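You operate a simulated robot arm through the tools that you are given. There is no shell and no other tool.

You run a simulated robot arm. Do the job below in one go: nothing can be reset, and whatever is moved stays where it is left.

TASK
Brush the cream teapot's spout clean, then pour the white cup full to its line.
Fine: put the brush in its pot and the teapot back. Set down upright: spout brush.

Only the result counts: the job must be done as asked and must still hold three seconds after the hand-in. Knocking over, shifting, dropping, spilling or breaking anything else fails it.

THE ROBOT
A 7-joint arm with a two-finger parallel gripper, fixed in place. Base frame: the origin is on the floor under the middle of its stand, x ahead of it, y to its left, z up; the work surface is at about z = 840. Units: mm, degrees, N and s.
It reaches about 1372 mm from its shoulder. Its first joint turns from -149.0 to 149.0 degrees. Payload 3.43 kg.
Tool frame: the origin (TCP) lies between the finger pads and is the grasp point; the fingertips stand 30 mm ahead of it; z points along the fingers, y is the line along which they close. The gripper opens to 94 mm. The fingers are 28 mm wide and 10 mm thick; the gripper's body (50 by 96 mm) begins 55 mm behind the TCP.
Orientation is told as [roll, pitch, yaw] about the base's x, y, z axes, in that order, counted from this pose: with the fingers straight down and closing along the base's y, the tool's x points along the base's -x, its y along +y and its z along -z.

THE INTERFACE
- The arm moves only by the tool step_arm. Its argument "deltas" is a list of rows, each a list of 7 numbers: the shift along the tool's x, y, z in m, then the turn, a rotation vector about the tool's x, y, z in rad, then the gripper command, from -1 (shut) to 1 (fully open), values between in proportion. In form: [[x, y, z, rx, ry, rz, grip], ...]. A call has 1 to 20 rows; each row shifts and turns the commanded pose from where the row before left it, along the tool's axes as they then stand. Rows are played at 5 a second. More than 50 mm and 8.6 degrees between two rows, or a gripper value outside its range, and nothing of the call is played. Where a pose cannot be reached the arm comes as near as it can. A force on the tool above 40 N (or 10 N above the force at the start of the call, whichever is more), or a blocked arm, ends the call early, and 0.2 s more pass. The fingers move at their own pace (about 45 mm/s each) and stop on an object; they squeeze with about 22 N. The grip force told is the motor's: it shows also when the fingers shut on nothing. Time passes only in rows, and 0.2 s behind the last, so rows that do not move let the fingers close. It gives the time, the measured TCP pose, the force on the tool (base axes), the opening and the grip force at its end, in the units of the frame above (readings bear some noise), with the torque about the TCP (base axes, N m) and any sound that the robot's microphone picked up.
- Cameras (640 x 400 px; columns grow to the right, rows downward): "scene" is fixed at [205.9, -647, 1642.2]; the picture's right is [-0.99, -0.17, 0.00], its down [-0.15, 0.90, -0.42] and it looks along [0.07, -0.41, -0.91] (base axes); focal length 214 px, centre (320, 200). "wrist" rides on the gripper at [76, 14, -103] in the tool frame; the picture's right is [-0.18, 0.98, 0.00], its down [-0.75, -0.14, -0.64] and it looks along [-0.63, -0.12, 0.77] (tool axes); focal length 243 px, centre (320, 200). There is no depth. A picture from a camera that has moved, and an enlarged one, comes with that camera's place and axes in the base frame and with its lens. The place of the scene camera against the robot may be out by one fixed shift of up to 25 mm in any direction.
- snapshot(camera): a new picture of that camera. No time passes.
- enlarge(camera, box): a new picture of the part [left, top, right, bottom] of that camera's present view, enlarged. No time passes.
- close_job(): hands the job in; it is judged then, once.

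Nothing tells you positions but the pictures and the camera data. Unless the task says otherwise, let go and move clear before handing in.

The tools are called after ">>>" as a command line: name --pt "numbers of a row" for each row, then --argument value for the rest, lists and objects as JSON in quotes. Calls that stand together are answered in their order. step_arm: Moves the arm, as the interface text tells. Its arguments: {"type":"object","properties":{"deltas":{"type":"array"}},"required":["deltas"]} The other tools are called the same way: snapshot (camera) takes a picture; enlarge (camera, box) takes an enlarged picture of a part of a camera's view; close_job () hands the job in.

At the start:

```text
time_s: 0.0
ee_pos: [287.1, -701.9, 1153.9]
tool_rot: [-0.4, -0.1, 0.0]
contact_force: [-0.9, 0.2, -0.1]
ft_torque: [-0.04, 0.02, 0.01]
grip_width: 94.0
gripper_force: 0.1
```

scene: 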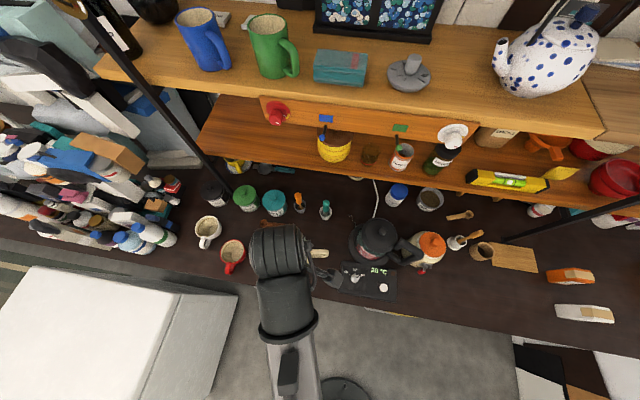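
wrist: 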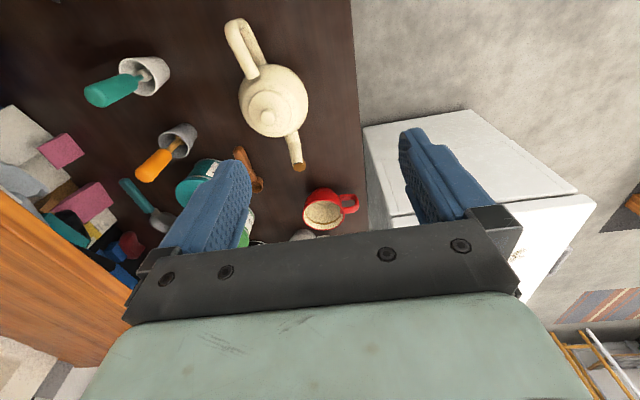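

I see a cluttered workbench with a cream teapot hidden partly under the gripper, two brushes in pots, mugs and an electric kettle. I'll look closer at everything before moving.

>>> enlarge --camera "scene" --box '[180, 150, 340, 280]'

>>> enlarge --camera "scene" --box '[320, 170, 480, 300]'

>>> enlarge --camera "wrist" --box '[60, 0, 380, 250]'

```text
3.08 times, centred on (260, 215) of scene
camera zoom: at [205.9, -647.0, 1642.2], right [-0.99, -0.17, 0.0], down [-0.15, 0.9, -0.42], along [0.07, -0.41, -0.91], focal length 660 px, centre (505, 154)
```

zoom: 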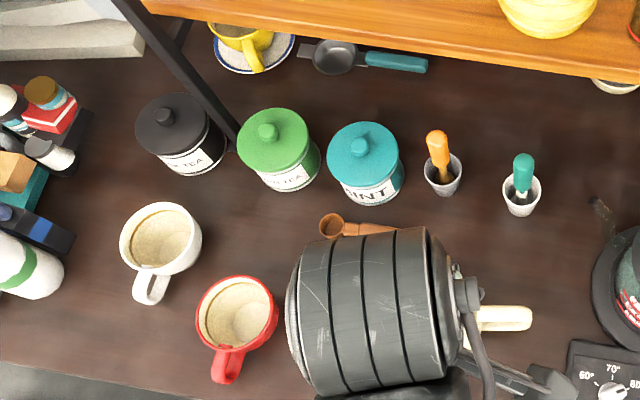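

```text
3.08 times, centred on (400, 235) of scene
camera zoom: at [205.9, -647.0, 1642.2], right [-0.99, -0.17, 0.0], down [-0.15, 0.9, -0.42], along [0.07, -0.41, -0.91], focal length 660 px, centre (74, 92)
```

zoom: 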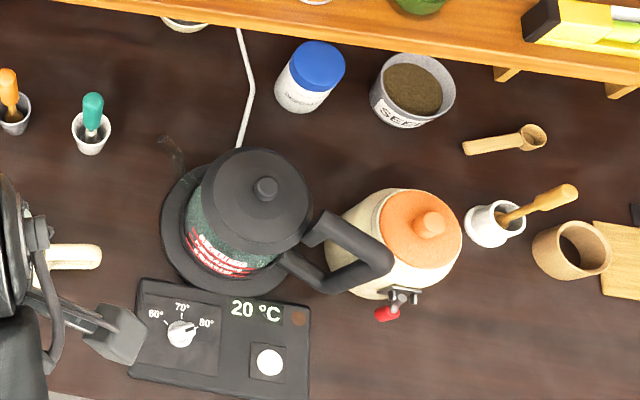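

```text
1.60 times, centred on (220, 125) of wrist
camera zoom: at [210.5, -685.2, 1255.3], right [0.18, 0.98, -0.01], down [0.75, -0.14, 0.64], along [0.63, -0.12, -0.76], focal length 388 px, centre (480, 320)
```

zoom: 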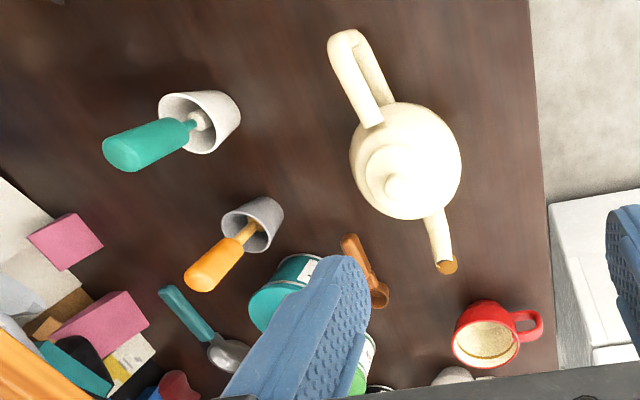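

The teapot is around (310, -773) with its spout toward +x, the white cup near (635, -808), and two small brushes stand in pots behind. I'll zoom in on the brushes and other details before moving.

>>> enlarge --camera "wrist" --box '[80, 40, 220, 190]'

>>> enlarge --camera "wrist" --box '[210, 0, 360, 180]'

>>> enlarge --camera "scene" --box '[280, 180, 350, 230]'

>>> enlarge --camera "scene" --box '[180, 200, 260, 280]'

>>> enlarge --camera "scene" --box '[430, 200, 550, 280]'

>>> enlarge --camera "scene" --box '[190, 80, 400, 200]'

```text
2.67 times, centred on (150, 115) of wrist
camera zoom: at [210.5, -685.2, 1255.3], right [0.18, 0.98, -0.01], down [0.75, -0.14, 0.64], along [0.63, -0.12, -0.76], focal length 647 px, centre (773, 427)
```

zoom: 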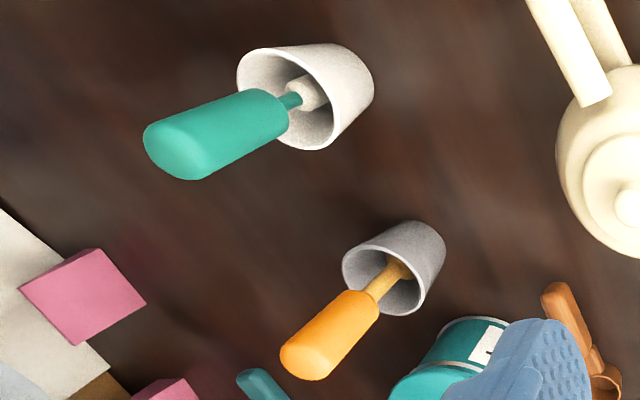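

```text
2.22 times, centred on (285, 90) of wrist
camera zoom: at [210.5, -685.2, 1255.3], right [0.18, 0.98, -0.01], down [0.75, -0.14, 0.64], along [0.63, -0.12, -0.76], focal length 539 px, centre (398, 444)
```

zoom: 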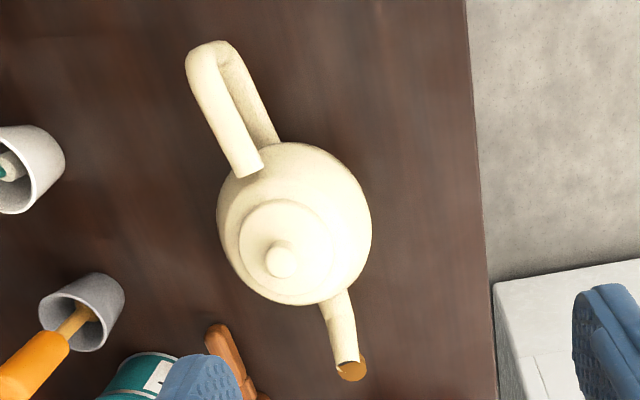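

```text
8.00 times, centred on (315, 205) of scene
camera zoom: at [205.9, -647.0, 1642.2], right [-0.99, -0.17, 0.0], down [-0.15, 0.9, -0.42], along [0.07, -0.41, -0.91], focal length 1716 px, centre (360, 160)
```

zoom: 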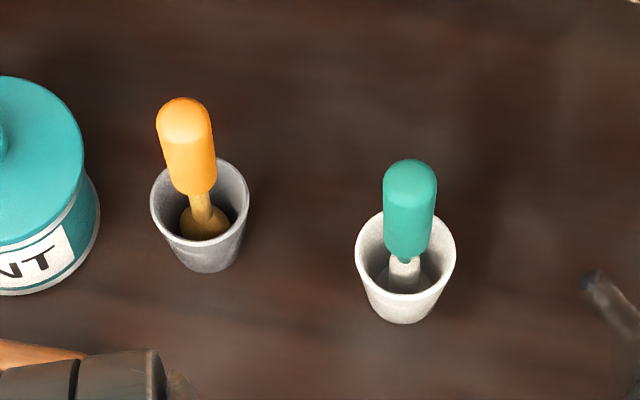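

```text
5.00 times, centred on (220, 240) of scene
camera zoom: at [205.9, -647.0, 1642.2], right [-0.99, -0.17, 0.0], down [-0.15, 0.9, -0.42], along [0.07, -0.41, -0.91], focal length 1072 px, centre (820, 0)
```

zoom: 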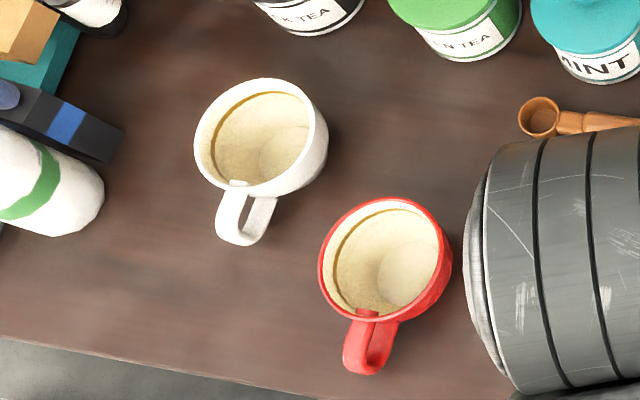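

```text
5.00 times, centred on (490, 240) of scene
camera zoom: at [205.9, -647.0, 1642.2], right [-0.99, -0.17, 0.0], down [-0.15, 0.9, -0.42], along [0.07, -0.41, -0.91], focal length 1072 px, centre (-530, 0)
```

zoom: 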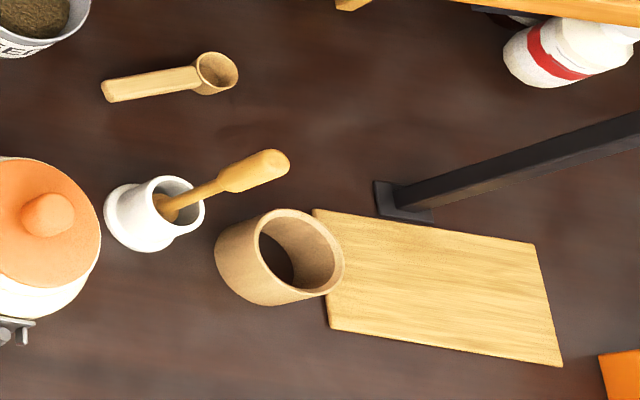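

```text
3.05 times, centred on (295, 140) of scene
camera zoom: at [205.9, -647.0, 1642.2], right [-0.99, -0.17, 0.0], down [-0.15, 0.9, -0.42], along [0.07, -0.41, -0.91], focal length 654 px, centre (396, 383)
```

zoom: 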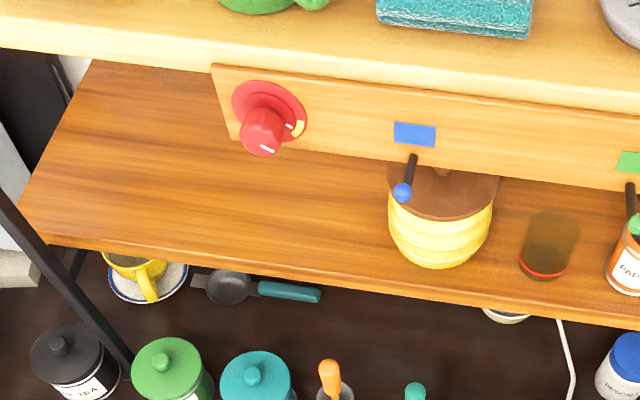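

The teal brush seems to have a slim pale head and the orange a wider brown one; I need a closer look to be sure. I'll turn the tool so the wrist camera looks toward the back wall and survey.

>>> step_arm --pt "0 0 0 0 0 0.1309 1" --pt "0 0 0 0 0 0.1309 1" --pt "0 0 0 0 0 0.1309 1" --pt "0 0 0 0 0 0.1309 1" --pt "0 0 0 0 0 0.1309 1" --pt "0 0 0 0 0 0.1309 1" --pt "0 0 0 0 0 0.1309 1" --pt "0 0 0 0 0 0.1309 1" --pt "0 0 0 0 0 0.1309 1" --pt "0 0 0 0 0 0.1309 1" --pt "0 0 0 0 0 0.1309 1" --pt "0 0 0 0 0 0.1309 1" --pt "0 0 0 0 0 0 1"

>>> snapshot --camera "wrist"

>>> snapshot --camera "scene"

```text
time_s: 1.2
ee_pos: [289.6, -703.8, 1152.9]
tool_rot: [-0.4, -0.8, -36.7]
contact_force: [-0.8, -0.3, -0.1]
ft_torque: [0.02, -0.03, 0.02]
grip_width: 93.8
gripper_force: 0.1
stopped in row 6: the force on the tool passed its limit at 57 N (the readings are from after the stop); the commanded pose is now the measured one
```

```text
taken
camera wrist: at [234.7, -643.6, 1253.4], right [0.73, 0.68, -0.01], down [0.52, -0.55, 0.65], along [0.44, -0.48, -0.76], focal length 243 px, centre (320, 200)
```

wrist: 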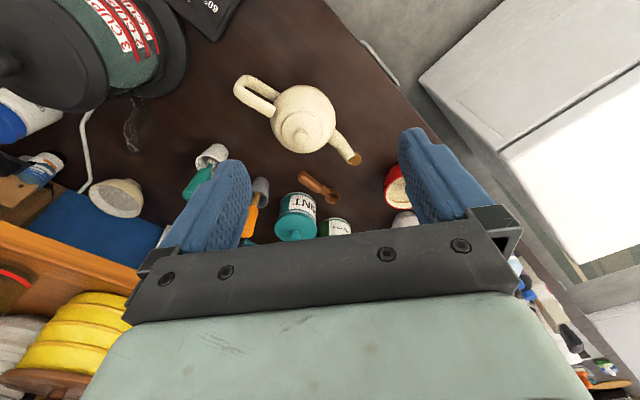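

```text
taken
```

scene: 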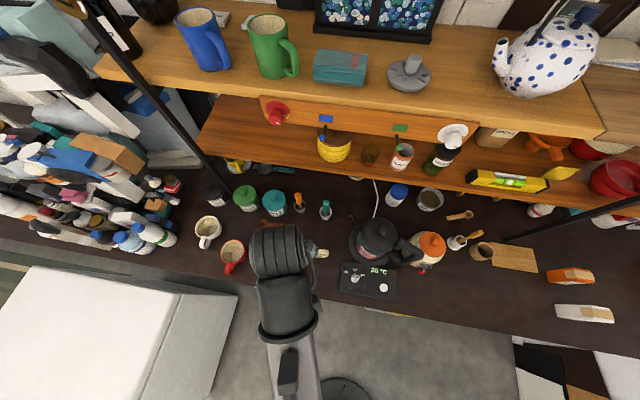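

The turn stopped early on a brief force spike although nothing appears to be near; I'll continue more gently and watch the force.

>>> step_arm --pt "0 0 0 0 0 0.03 1" --pt "0 0 0 0 0 0.06 1" --pt "0 0 0 0 0 0.06 1" --pt "0 0 0 0 0 0.06 1" --pt "0 0 0 0 0 0.03 1" --pt "0 0 0 0 0 0 1"

```text
time_s: 1.8
ee_pos: [288.9, -704.6, 1152.6]
tool_rot: [-0.6, -1.1, -40.7]
contact_force: [1.1, -0.2, -1.9]
ft_torque: [-0.07, 0.08, -0.08]
grip_width: 94.2
gripper_force: 0.1
stopped in row 2: the force on the tool passed its limit at 48 N (the readings are from after the stop); the commanded pose is now the measured one
```

Turning this way is being resisted around −40°, so I'll look at what may be near and then back off the other way.

>>> enlarge --camera "scene" --box '[220, 200, 380, 300]'

>>> step_arm --pt "0 0 0 0 0 -0.03 1" --pt "0 0 0 0 0 -0.06 1" --pt "0 0 0 0 0 -0.06 1" --pt "0 0 0 0 0 -0.06 1" --pt "0 0 0 0 0 -0.03 1" --pt "0 0 0 0 0 0 1"

```text
4.00 times, centred on (300, 250) of scene
camera zoom: at [205.9, -647.0, 1642.2], right [-0.99, -0.17, 0.0], down [-0.15, 0.9, -0.42], along [0.07, -0.41, -0.91], focal length 858 px, centre (400, 0)
```

zoom: 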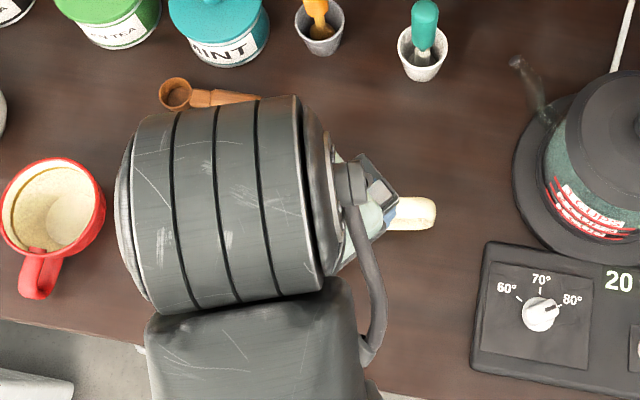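

```text
time_s: 3.2
ee_pos: [288.4, -705.8, 1152.3]
tool_rot: [-0.8, -0.9, -26.9]
contact_force: [-0.3, 0.8, 0.4]
ft_torque: [-0.01, 0.01, 0.02]
grip_width: 94.0
gripper_force: 0.1
```

The opposite direction is free, so I'll turn toward +90° yaw instead, at a moderate rate.

>>> step_arm --pt "0 0 0 0 0 -0.06 1" --pt "0 0 0 0 0 -0.1 1" --pt "0 0 0 0 0 -0.1 1" --pt "0 0 0 0 0 -0.1 1" --pt "0 0 0 0 0 -0.1 1" --pt "0 0 0 0 0 -0.1 1" --pt "0 0 0 0 0 -0.1 1" --pt "0 0 0 0 0 -0.1 1" --pt "0 0 0 0 0 -0.1 1" --pt "0 0 0 0 0 -0.1 1" --pt "0 0 0 0 0 -0.1 1" --pt "0 0 0 0 0 -0.1 1" --pt "0 0 0 0 0 -0.1 1" --pt "0 0 0 0 0 -0.1 1" --pt "0 0 0 0 0 -0.1 1" --pt "0 0 0 0 0 -0.1 1" --pt "0 0 0 0 0 -0.1 1" --pt "0 0 0 0 0 -0.1 1" --pt "0 0 0 0 0 -0.1 1" --pt "0 0 0 0 0 -0.06 1"

>>> snapshot --camera "wrist"

>>> snapshot --camera "scene"

```text
time_s: 7.4
ee_pos: [288.9, -704.8, 1153.3]
tool_rot: [-0.6, 1.1, 83.2]
contact_force: [-0.2, -0.4, 0.2]
ft_torque: [0.02, 0.04, 0.02]
grip_width: 94.2
gripper_force: 0.0
```

```text
taken
camera wrist: at [264.6, -774.5, 1256.0], right [-0.95, 0.3, -0.01], down [0.22, 0.74, 0.63], along [0.2, 0.6, -0.78], focal length 243 px, centre (320, 200)
```

wrist: 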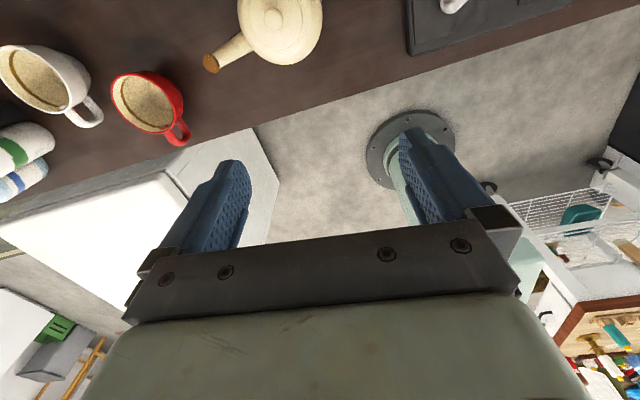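

```text
taken
```

scene: 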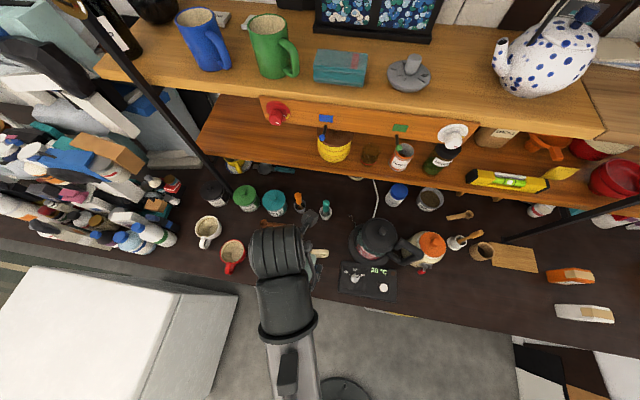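

Yaw +83° is reachable. Now I'll tilt the fingers toward the wall (about 45°) so the wrist camera looks down on the bench.

>>> step_arm --pt "0 0 0 0 0 -0.06 1" --pt "0 0 0 0 0 -0.06 1" --pt "0 0 0 0 0.06 0 1" --pt "0 0 0 0 0.1 0 1" --pt "0 0 0 0 0.1 0 1" --pt "0 0 0 0 0.1 0 1" --pt "0 0 0 0 0.1 0 1" --pt "0 0 0 0 0.1 0 1" --pt "0 0 0 0 0.1 0 1" --pt "0 0 0 0 0.1 0 1" --pt "0 0 0 0 0.06 0 1" --pt "0 0 0 0 0 0 1"

>>> snapshot --camera "wrist"

>>> snapshot --camera "scene"

```text
time_s: 10.0
ee_pos: [289.2, -705.3, 1152.7]
tool_rot: [-0.6, 48.3, 89.5]
contact_force: [-0.5, -0.3, -0.6]
ft_torque: [0.0, -0.05, -0.01]
grip_width: 94.0
gripper_force: 0.1
```

```text
taken
camera wrist: at [273.4, -677.5, 1277.4], right [-0.98, 0.12, -0.14], down [0.14, 0.98, -0.13], along [0.13, -0.15, -0.98], focal length 243 px, centre (320, 200)
```

wrist: 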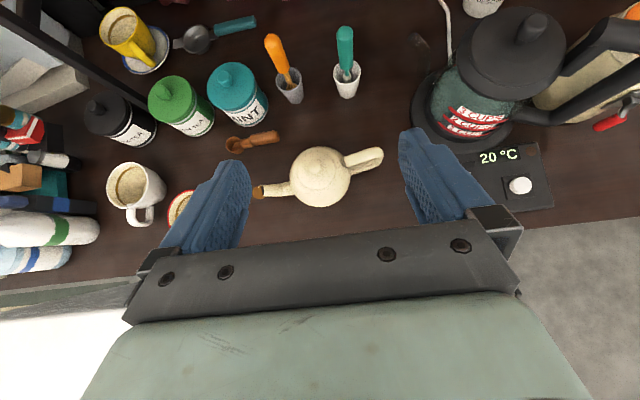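

```text
taken
```

scene: 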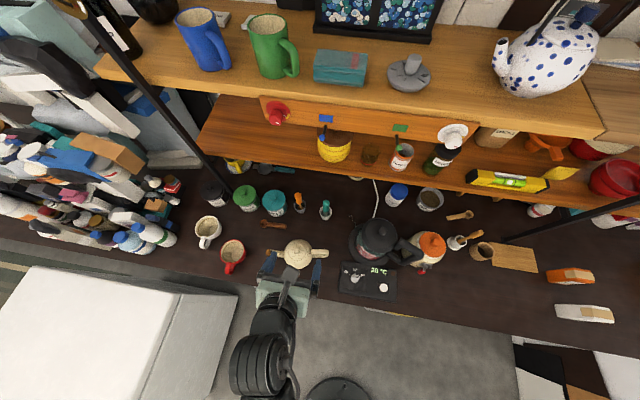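

The overhead view is clear now. I'll zoom in on brushes, teapot and cups from here.

>>> enlarge --camera "wrist" --box '[220, 20, 380, 120]'

>>> enlarge --camera "wrist" --box '[230, 120, 400, 226]'

>>> enlarge --camera "wrist" --box '[80, 140, 240, 240]'

>>> enlarge --camera "scene" --box '[240, 180, 360, 280]'

```text
4.00 times, centred on (300, 70) of wrist
camera zoom: at [273.4, -677.5, 1277.4], right [-0.98, 0.12, -0.14], down [0.14, 0.98, -0.13], along [0.13, -0.15, -0.98], focal length 970 px, centre (400, 720)
```

zoom: 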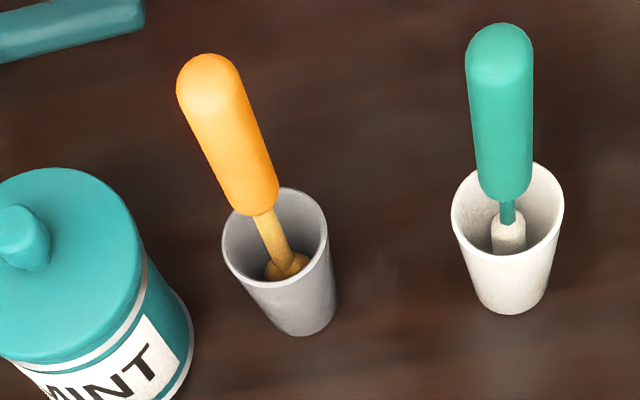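

```text
3.76 times, centred on (315, 173) of wrist
camera zoom: at [273.4, -677.5, 1277.4], right [-0.98, 0.12, -0.14], down [0.14, 0.98, -0.13], along [0.13, -0.15, -0.98], focal length 913 px, centre (339, 302)
```

zoom: 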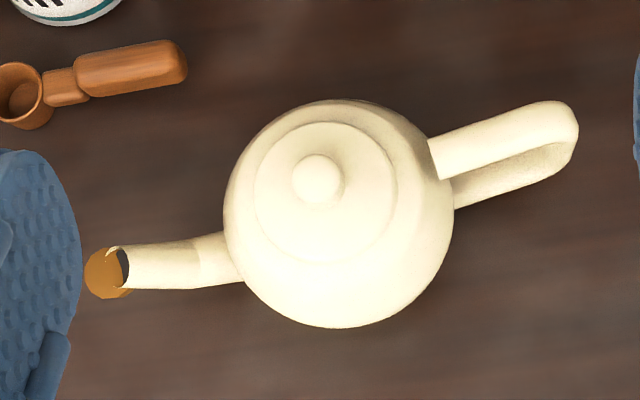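

```text
4.00 times, centred on (160, 190) of wrist
camera zoom: at [273.4, -677.5, 1277.4], right [-0.98, 0.12, -0.14], down [0.14, 0.98, -0.13], along [0.13, -0.15, -0.98], focal length 970 px, centre (960, 240)
```

zoom: 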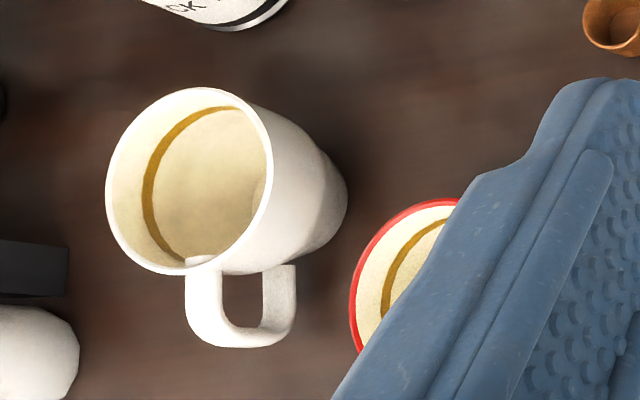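

```text
4.00 times, centred on (300, 230) of scene
camera zoom: at [205.9, -647.0, 1642.2], right [-0.99, -0.17, 0.0], down [-0.15, 0.9, -0.42], along [0.07, -0.41, -0.91], focal length 858 px, centre (400, 80)
```

zoom: 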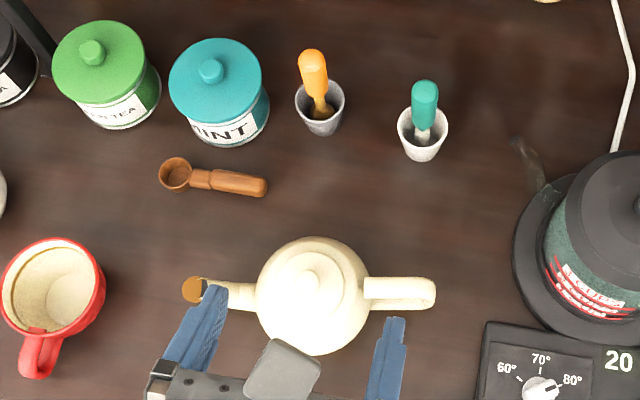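

The teapot spout tip carries a brown crust; the teal brush has a slim white head, the orange one a broad brown base. I'll bring the camera closer above the brush pots.

>>> step_arm --pt "0.002 -0.0014 0.012 0 0 0 1" --pt "0.004 -0.0028 0.024 0 0 0 1" --pt "0.005 -0.0034 0.03 0 0 0 1" --pt "0.005 -0.0034 0.03 0 0 0 1" --pt "0.005 -0.0034 0.03 0 0 0 1" --pt "0.005 -0.0034 0.03 0 0 0 1" --pt "0.005 -0.0034 0.03 0 0 0 1" --pt "0.004 -0.0028 0.024 0 0 0 1" --pt "0.003 -0.002 0.018 0 0 0 1" --pt "0.001 -0.001 0.009 0 0 0 1" --pt "0 0 0 0 0 0 1"

>>> snapshot --camera "wrist"

>>> snapshot --camera "scene"

```text
time_s: 12.4
ee_pos: [316.3, -908.3, 1022.0]
tool_rot: [-0.6, 48.2, 89.5]
contact_force: [0.4, 0.5, 0.9]
ft_torque: [-0.01, 0.0, 0.01]
grip_width: 94.1
gripper_force: 0.1
```

```text
taken
camera wrist: at [300.0, -880.6, 1146.9], right [-0.98, 0.12, -0.15], down [0.14, 0.98, -0.13], along [0.13, -0.15, -0.98], focal length 243 px, centre (320, 200)
```

wrist: 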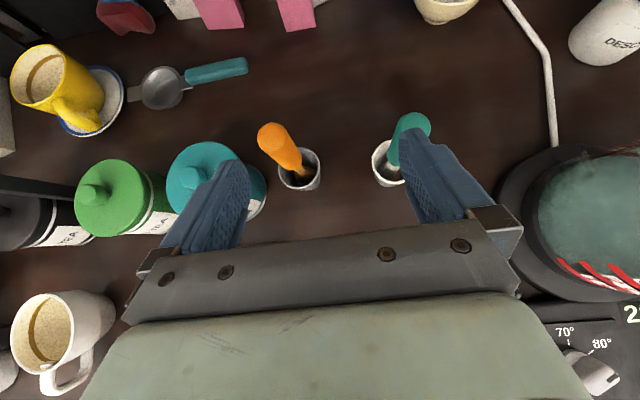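

```text
taken
```

scene: 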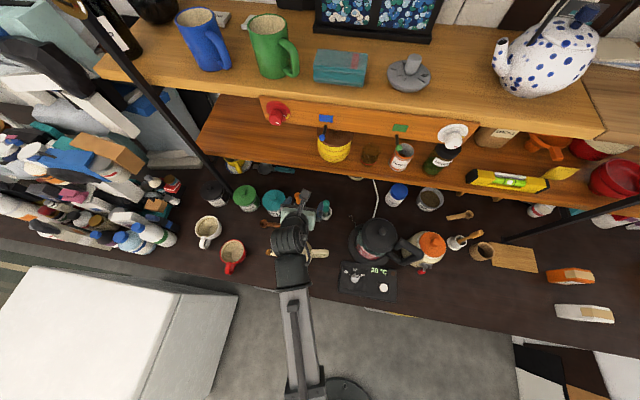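

>>> enlarge --camera "wrist" --box '[240, 100, 340, 200]'

>>> enlarge --camera "wrist" --box '[350, 100, 450, 200]'

```text
4.00 times, centred on (290, 150) of wrist
camera zoom: at [300.0, -880.6, 1146.9], right [-0.98, 0.12, -0.15], down [0.14, 0.98, -0.13], along [0.13, -0.15, -0.98], focal length 970 px, centre (440, 400)
```

zoom: 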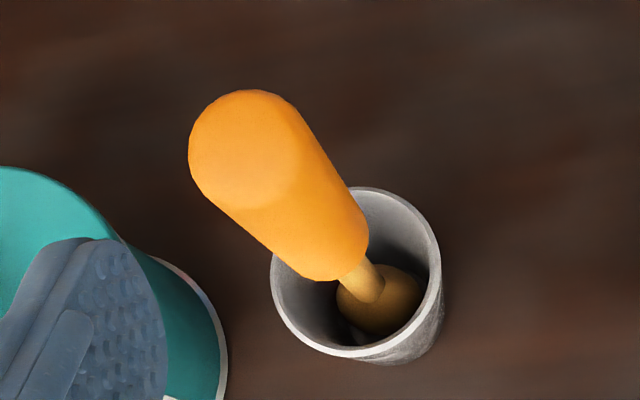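

```text
4.00 times, centred on (400, 150) of wrist
camera zoom: at [300.0, -880.6, 1146.9], right [-0.98, 0.12, -0.15], down [0.14, 0.98, -0.13], along [0.13, -0.15, -0.98], focal length 970 px, centre (0, 400)
```

zoom: 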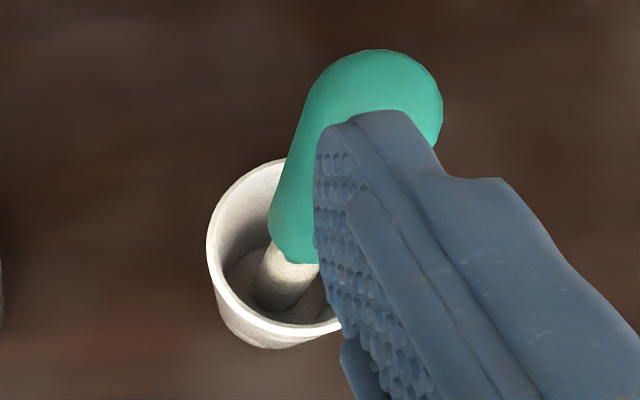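

The teal tool has a slim pale bristle cylinder, the orange one a round brown ball head. I'll look closely at the spout tip next to compare sizes.

>>> step_arm --pt "-0.006 -0.008 -0.005 0 0 0 1" --pt "-0.0145 -0.018 -0.0126 0 0 0 1" --pt "-0.0145 -0.018 -0.0126 0 0 0 1" --pt "-0.0145 -0.018 -0.0126 0 0 0 1" --pt "-0.0145 -0.018 -0.0126 0 0 0 1" --pt "-0.0145 -0.018 -0.0126 0 0 0 1" --pt "-0.012 -0.015 -0.0096 0 0 0 1" --pt "-0.004 -0.007 -0.003 0 0 0 1" --pt "0 0 0 0 0 0 1"

>>> snapshot --camera "wrist"

```text
time_s: 14.4
ee_pos: [437.4, -784.3, 1007.5]
tool_rot: [-0.8, 48.2, 89.5]
contact_force: [-0.3, -0.2, 0.1]
ft_torque: [0.0, -0.01, 0.01]
grip_width: 93.8
gripper_force: 0.1
```

```text
taken
camera wrist: at [420.6, -757.3, 1132.4], right [-0.98, 0.12, -0.14], down [0.14, 0.98, -0.13], along [0.13, -0.15, -0.98], focal length 243 px, centre (320, 200)
```

wrist: 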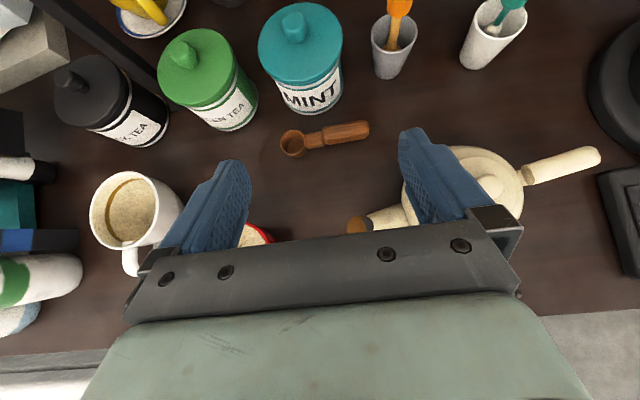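

>>> step_arm --pt "-0.01 -0.006 -0.006 0 0 0 1" --pt "-0.017 -0.011 -0.011 0 0 0 1" --pt "-0.017 -0.011 -0.011 0 0 0 1" --pt "-0.0125 -0.008 -0.008 0 0 0 1" --pt "-0.005 -0.004 -0.003 0 0 0 1" --pt "0 0 0 0 0 0 1"

>>> snapshot --camera "wrist"

>>> enlarge --camera "wrist" --box '[330, 70, 490, 170]'

```text
time_s: 15.8
ee_pos: [477.4, -713.8, 988.3]
tool_rot: [-0.6, 48.2, 89.6]
contact_force: [0.4, -0.2, 0.4]
ft_torque: [0.0, 0.0, 0.0]
grip_width: 93.8
gripper_force: 0.0
```

```text
taken
camera wrist: at [461.6, -686.6, 1112.5], right [-0.98, 0.12, -0.14], down [0.14, 0.98, -0.13], along [0.13, -0.15, -0.98], focal length 243 px, centre (320, 200)
```

wrist: 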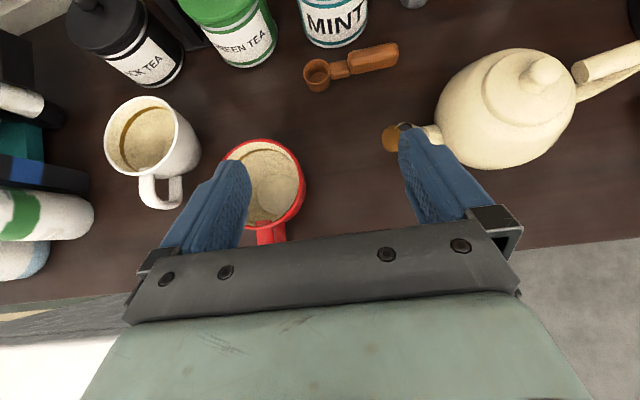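

```text
4.00 times, centred on (410, 120) of wrist
camera zoom: at [461.6, -686.6, 1112.5], right [-0.98, 0.12, -0.14], down [0.14, 0.98, -0.13], along [0.13, -0.15, -0.98], focal length 970 px, centre (-40, 520)
```

zoom: 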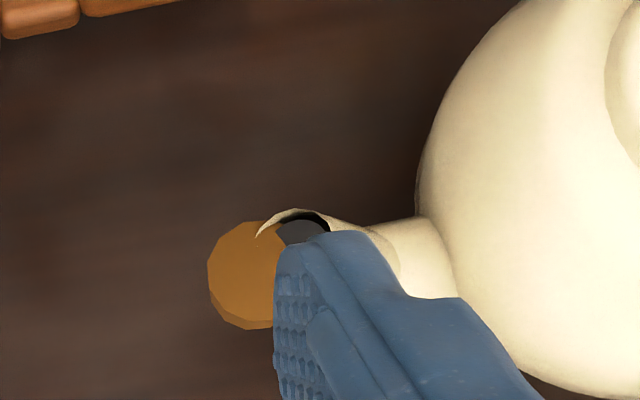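

>>> step_arm --pt "0.002 0.01 -0.003 0 0 0 1" --pt "0.003 0.02 -0.003 0 0 0 1" --pt "0.003 0.02 -0.003 0 0 0 1" --pt "0.002 0.01 -0.003 0 0 0 1" --pt "0 0 0 0 0 0 1"

>>> snapshot --camera "wrist"

>>> enlarge --camera "wrist" --box '[270, 90, 390, 190]'

```text
time_s: 17.0
ee_pos: [416.5, -712.3, 1003.8]
tool_rot: [-0.6, 48.1, 89.6]
contact_force: [-0.2, 0.3, -0.1]
ft_torque: [-0.01, -0.01, 0.0]
grip_width: 94.0
gripper_force: 0.1
```

```text
taken
camera wrist: at [400.4, -685.0, 1128.1], right [-0.98, 0.12, -0.14], down [0.14, 0.98, -0.13], along [0.13, -0.15, -0.98], focal length 243 px, centre (320, 200)
```

wrist: 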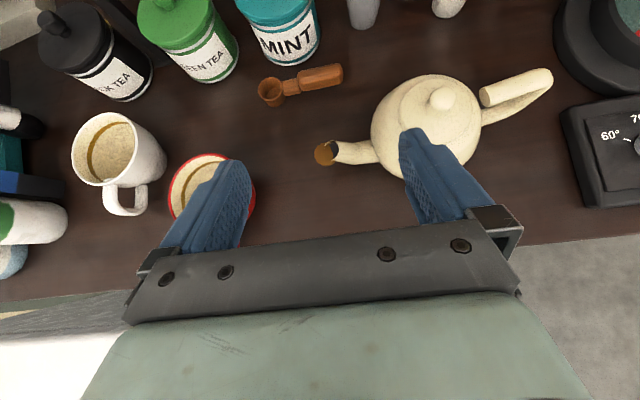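

```text
4.00 times, centred on (330, 140) of wrist
camera zoom: at [400.4, -685.0, 1128.1], right [-0.98, 0.12, -0.14], down [0.14, 0.98, -0.13], along [0.13, -0.15, -0.98], focal length 970 px, centre (280, 440)
```

zoom: 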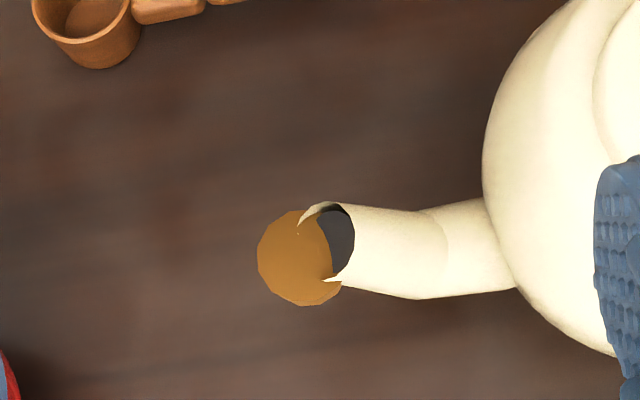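

The spout mouth carries a brown deposit disc. I want a side view to learn the mouth's direction, so I'll tilt the tool further toward horizontal and look at it.

>>> step_arm --pt "0 0 0 0 0.04 0 1" --pt "0 0 0 0 0.08 0 1" --pt "0 0 0 0 0.08 0 1" --pt "0 0 0 0 0.08 0 1" --pt "0 0 0 0 0.08 0 1" --pt "0 0 0 0 0.08 0 1" --pt "0 0 0 0 0.08 0 1" --pt "0 0 0 0 0.08 0 1" --pt "0 0 0 0 0.04 0 1" --pt "0 0 0 0 0 0 1"

>>> snapshot --camera "wrist"

```text
time_s: 19.2
ee_pos: [416.3, -713.2, 1004.6]
tool_rot: [-5.1, 84.9, 84.9]
contact_force: [-0.7, 1.4, 0.5]
ft_torque: [-0.01, -0.01, 0.06]
grip_width: 93.9
gripper_force: 0.0
```

```text
taken
camera wrist: at [401.3, -615.1, 1088.3], right [-0.98, 0.02, -0.19], down [0.15, 0.71, -0.69], along [0.12, -0.71, -0.7], focal length 243 px, centre (320, 200)
```

wrist: 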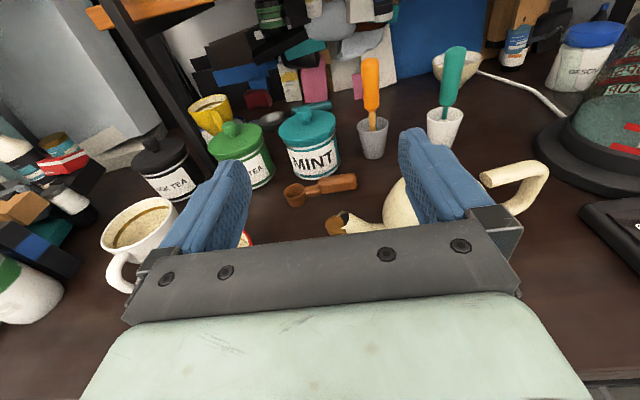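

>>> step_arm --pt "-0.01 0 -0.008 0 0 0 1" --pt "-0.018 0 -0.012 0 0 0 1" --pt "-0.018 0 -0.01 0 0 0 1" --pt "-0.01 0 -0.005 0 0 0 1" --pt "0 0 0 0 0 0 1"

>>> snapshot --camera "wrist"

>>> enlarge --camera "wrist" --box '[280, 150, 440, 250]'

>>> enlarge --camera "wrist" --box '[340, 30, 480, 140]'

```text
time_s: 20.4
ee_pos: [416.5, -671.7, 951.3]
tool_rot: [-5.1, 84.9, 85.0]
contact_force: [-0.3, -0.1, 0.1]
ft_torque: [0.0, -0.03, -0.04]
grip_width: 94.0
gripper_force: 0.0
```

```text
taken
camera wrist: at [401.7, -574.8, 1035.3], right [-0.98, 0.02, -0.19], down [0.15, 0.71, -0.69], along [0.12, -0.71, -0.7], focal length 243 px, centre (320, 200)
```

wrist: 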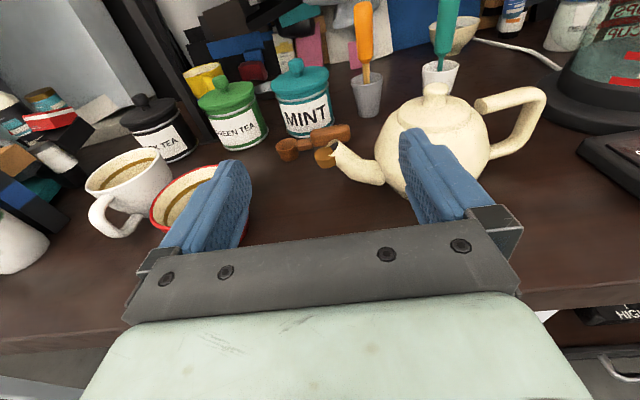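

```text
4.00 times, centred on (360, 200) of wrist
camera zoom: at [401.7, -574.8, 1035.3], right [-0.98, 0.02, -0.19], down [0.15, 0.71, -0.69], along [0.12, -0.71, -0.7], focal length 970 px, centre (160, 200)
```

zoom: 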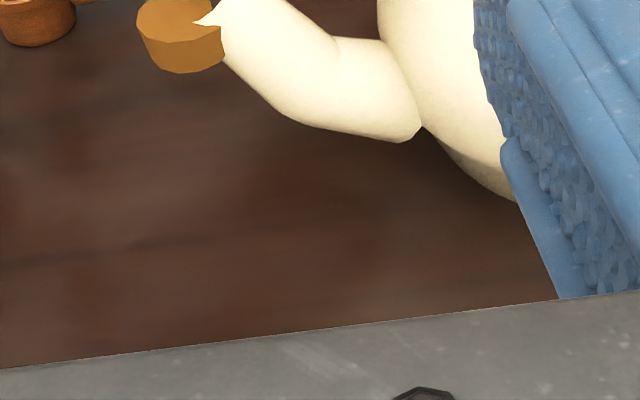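

```text
3.64 times, centred on (410, 85) of wrist
camera zoom: at [401.7, -574.8, 1035.3], right [-0.98, 0.02, -0.19], down [0.15, 0.71, -0.69], along [0.12, -0.71, -0.7], focal length 882 px, centre (-7, 618)
```

zoom: 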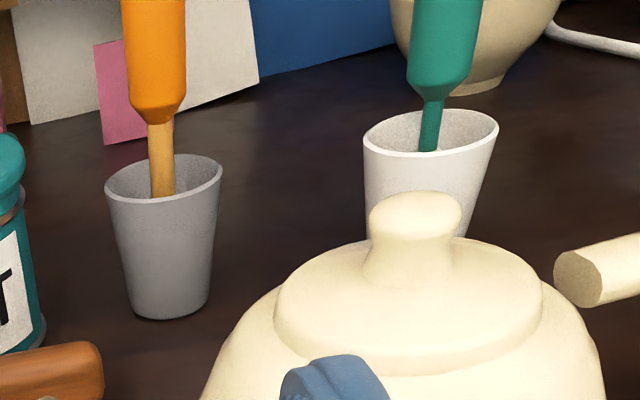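

>>> enlarge --camera "wrist" --box '[290, 110, 400, 190]'

>>> enlarge --camera "wrist" --box '[380, 70, 560, 190]'

>>> enlarge --camera "wrist" --box '[70, 100, 230, 240]'

```text
5.00 times, centred on (345, 150) of wrist
camera zoom: at [401.7, -574.8, 1035.3], right [-0.98, 0.02, -0.19], down [0.15, 0.71, -0.69], along [0.12, -0.71, -0.7], focal length 1213 px, centre (195, 450)
```

zoom: 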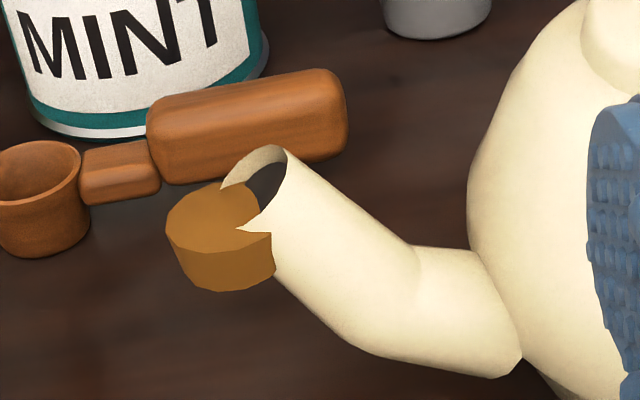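

```text
3.33 times, centred on (470, 130) of wrist
camera zoom: at [401.7, -574.8, 1035.3], right [-0.98, 0.02, -0.19], down [0.15, 0.71, -0.69], along [0.12, -0.71, -0.7], focal length 809 px, centre (-180, 433)
```

zoom: 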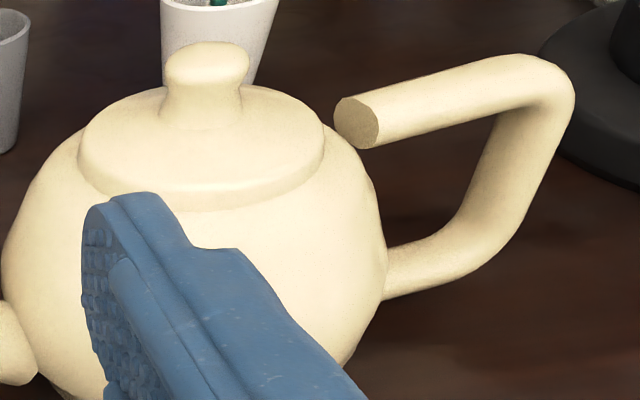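

```text
2.86 times, centred on (150, 170) of wrist
camera zoom: at [401.7, -574.8, 1035.3], right [-0.98, 0.02, -0.19], down [0.15, 0.71, -0.69], along [0.12, -0.71, -0.7], focal length 693 px, centre (806, 286)
```

zoom: 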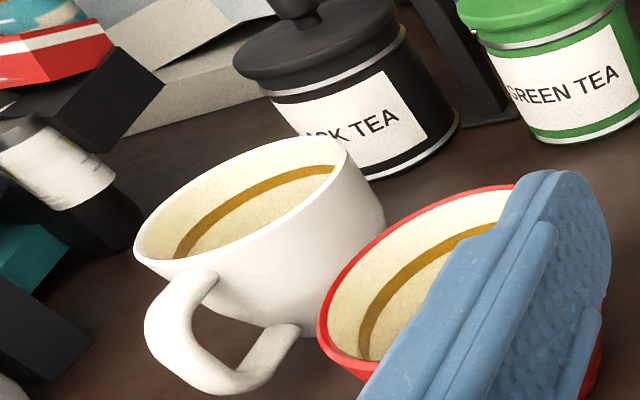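

The brush and teapot geometry is clear now. I'll check the third handled item near the orange jar and the wider scene with enlarged scene views.

>>> enlarge --camera "scene" --box '[440, 215, 500, 265]'

>>> enlarge --camera "scene" --box '[240, 180, 360, 270]'

>>> enlarge --camera "scene" --box '[340, 180, 460, 300]'

```text
8.00 times, centred on (470, 240) of scene
camera zoom: at [205.9, -647.0, 1642.2], right [-0.99, -0.17, 0.0], down [-0.15, 0.9, -0.42], along [0.07, -0.41, -0.91], focal length 1716 px, centre (-880, -120)
```

zoom: 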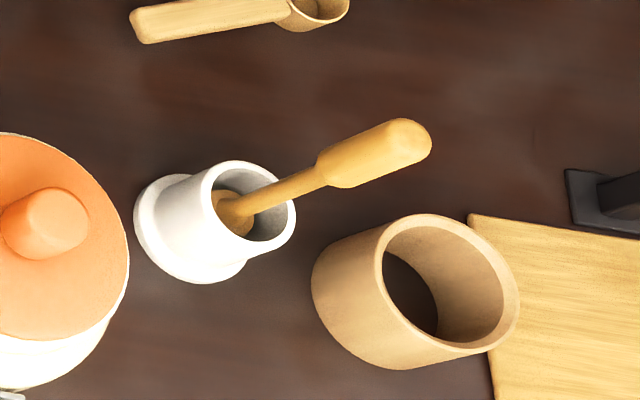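

```text
4.44 times, centred on (300, 225) of scene
camera zoom: at [205.9, -647.0, 1642.2], right [-0.99, -0.17, 0.0], down [-0.15, 0.9, -0.42], along [0.07, -0.41, -0.91], focal length 953 px, centre (409, 89)
```

zoom: 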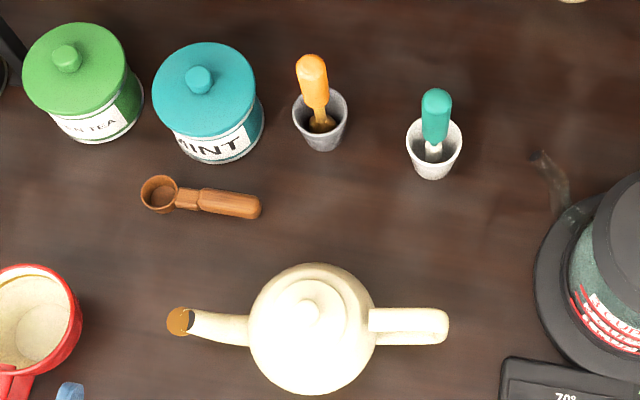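

```text
3.33 times, centred on (400, 240) of scene
camera zoom: at [205.9, -647.0, 1642.2], right [-0.99, -0.17, 0.0], down [-0.15, 0.9, -0.42], along [0.07, -0.41, -0.91], focal length 715 px, centre (53, 67)
```

zoom: 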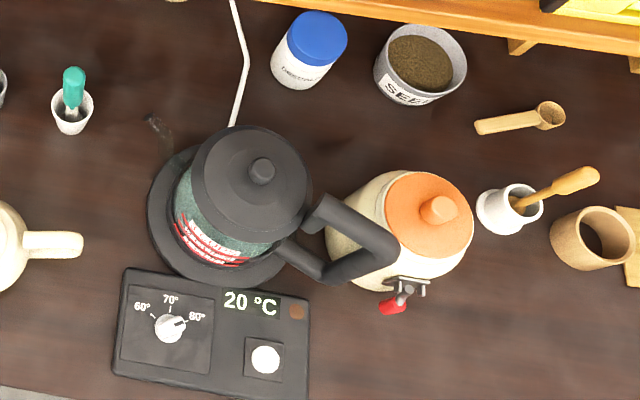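

I take the teal brush (slim pale bristles) as the spout brush, standing in the white pot at about (250, −945), rim z≈897, handle z≈906–980. I'll rise over the teapot and go in front of it with the fingers tilted toward the wall.

>>> step_arm --pt "0.015 0 -0.001 0 0 0 1" --pt "0.03 0 -0.003 0 0 0 1" --pt "0.03 0 -0.003 0 0 0 1" --pt "0.015 0.005 0 0 0 0 1" --pt "0.002 0.015 0.018 0 0 0 1" --pt "0.0022 0.021 0.026 0 -0.03 0 1" --pt "0.0022 0.021 0.026 0 -0.06 0 1" --pt "0.003 0.021 0.026 0 -0.06 0 1" --pt "0.004 0.021 0.026 0 -0.06 0 1" --pt "0.005 0.021 0.026 0 -0.06 0 1" --pt "0.005 0.021 0.026 0 -0.06 0 1" --pt "0.004 0.015 0.018 0 -0.02 0 1" --pt "0.001 0.006 0.006 0 0 0 1" --pt "0 0 0 0 0 0 1"

>>> snapshot --camera "wrist"

>>> snapshot --camera "scene"

```text
time_s: 23.4
ee_pos: [250.5, -872.9, 1023.1]
tool_rot: [-1.1, 64.9, 89.1]
contact_force: [-0.8, 0.1, -0.7]
ft_torque: [0.03, 0.01, 0.0]
grip_width: 94.1
gripper_force: 0.0
```

```text
taken
camera wrist: at [234.5, -811.5, 1135.0], right [-0.98, 0.08, -0.17], down [0.14, 0.9, -0.41], along [0.13, -0.42, -0.9], focal length 243 px, centre (320, 200)
```

wrist: 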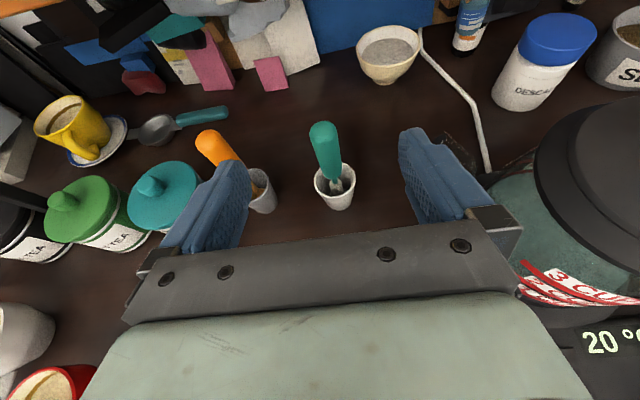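

```text
taken
```

scene: 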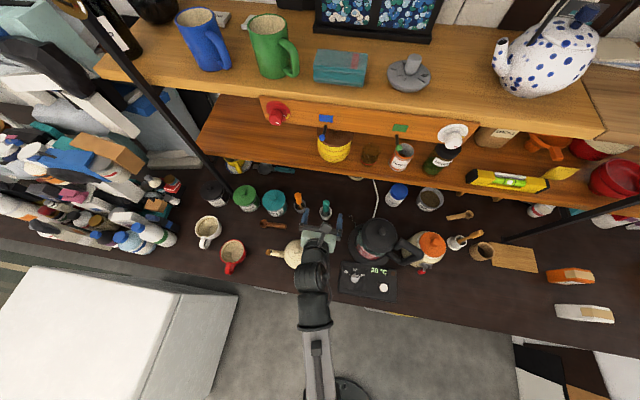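

>>> enlarge --camera "wrist" --box '[285, 110, 385, 220]'

```text
3.64 times, centred on (335, 165) of wrist
camera zoom: at [234.5, -811.5, 1135.0], right [-0.98, 0.08, -0.17], down [0.14, 0.9, -0.41], along [0.13, -0.42, -0.9], focal length 882 px, centre (266, 327)
```

zoom: 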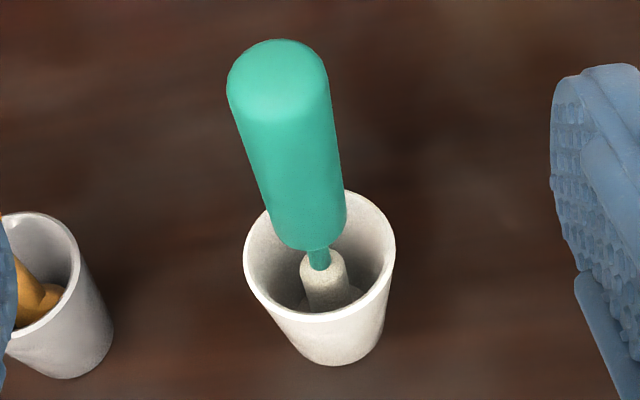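

The brush handle axis runs from about (252, −946, 906) to (251, −950, 969) and is ~25 mm thick. I'll line up behind it and slide the open fingers around it.

>>> step_arm --pt "-0.01 0 0.006 0 0 0 1" --pt "-0.02 -0.001 0.011 0 0 0 1" --pt "-0.008 0 0.005 0 0 0 1" --pt "0 0 0.01 0 0 0 1" --pt "0 0 0.02 0 0 0 1" --pt "0 0 0.015 0 0 0 1" --pt "0 0 0 0 0 0 1"

>>> snapshot --camera "wrist"

```text
time_s: 25.0
ee_pos: [251.6, -916.8, 960.5]
tool_rot: [-1.1, 64.8, 89.1]
contact_force: [0.7, -0.5, 0.1]
ft_torque: [-0.01, 0.01, -0.02]
grip_width: 94.2
gripper_force: 0.0
```

```text
taken
camera wrist: at [235.5, -854.3, 1072.0], right [-0.98, 0.08, -0.17], down [0.14, 0.9, -0.41], along [0.13, -0.42, -0.9], focal length 243 px, centre (320, 200)
```

wrist: 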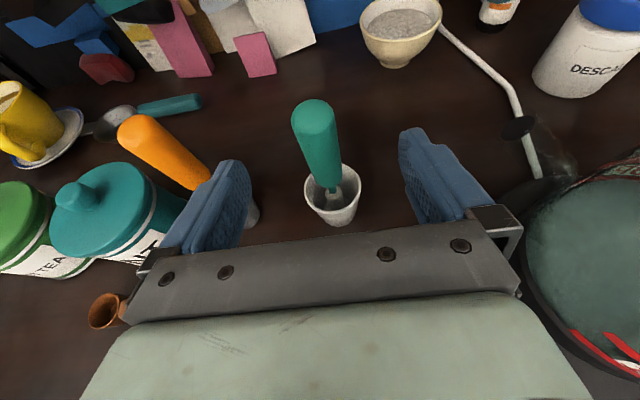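

>>> step_arm --pt "0 0 0.01 0 0 0 1" --pt "0 0 0.015 0 0 0 1" --pt "0 0 0.01 0 0 0 1" --pt "0 0 0 0 0 0 1" --pt "0 0 0 0 0 0 0.4" --pt "0 0 0 0 0 0 -0.1" --pt "0 0 0 0 0 0 -0.3"

>>> snapshot --camera "wrist"

```text
time_s: 26.6
ee_pos: [251.3, -948.6, 944.9]
tool_rot: [-1.0, 64.7, 89.1]
contact_force: [-0.1, -0.8, -0.9]
ft_torque: [-0.01, -0.02, 0.02]
grip_width: 32.9
gripper_force: 0.1
```

```text
taken
camera wrist: at [236.1, -886.8, 1056.9], right [-0.98, 0.08, -0.17], down [0.14, 0.9, -0.41], along [0.13, -0.42, -0.9], focal length 243 px, centre (320, 200)
```

wrist: 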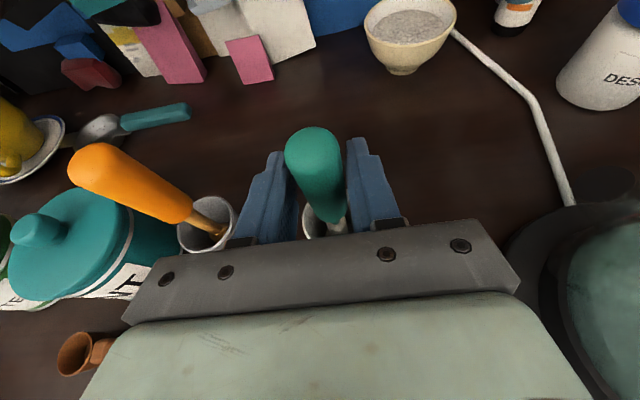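

The brush handle is centred between the fingers. I'll close fully and check the grip.

>>> step_arm --pt "0 0 0 0 0 0 -0.45" --pt "0 0 0 0 0 0 -0.7" --pt "0 0 0 0 0 0 -1" --pt "0 0 0 0 0 0 -1" --pt "0 0 0 0 0 0 -1"

>>> enlarge --camera "wrist" --box '[240, 110, 400, 250]'

```text
time_s: 27.8
ee_pos: [251.7, -949.0, 944.6]
tool_rot: [-0.9, 64.8, 89.1]
contact_force: [-0.9, -0.4, -0.4]
ft_torque: [-0.01, -0.02, 0.0]
grip_width: 26.5
gripper_force: 22.1
```

```text
2.86 times, centred on (320, 180) of wrist
camera zoom: at [236.1, -886.9, 1057.0], right [-0.98, 0.08, -0.17], down [0.14, 0.9, -0.41], along [0.13, -0.42, -0.9], focal length 693 px, centre (320, 257)
```

zoom: 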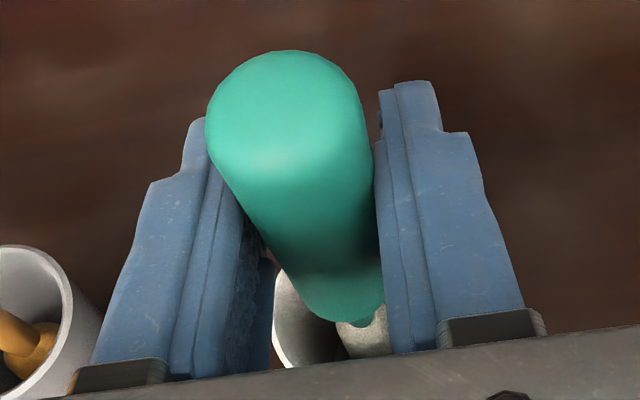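

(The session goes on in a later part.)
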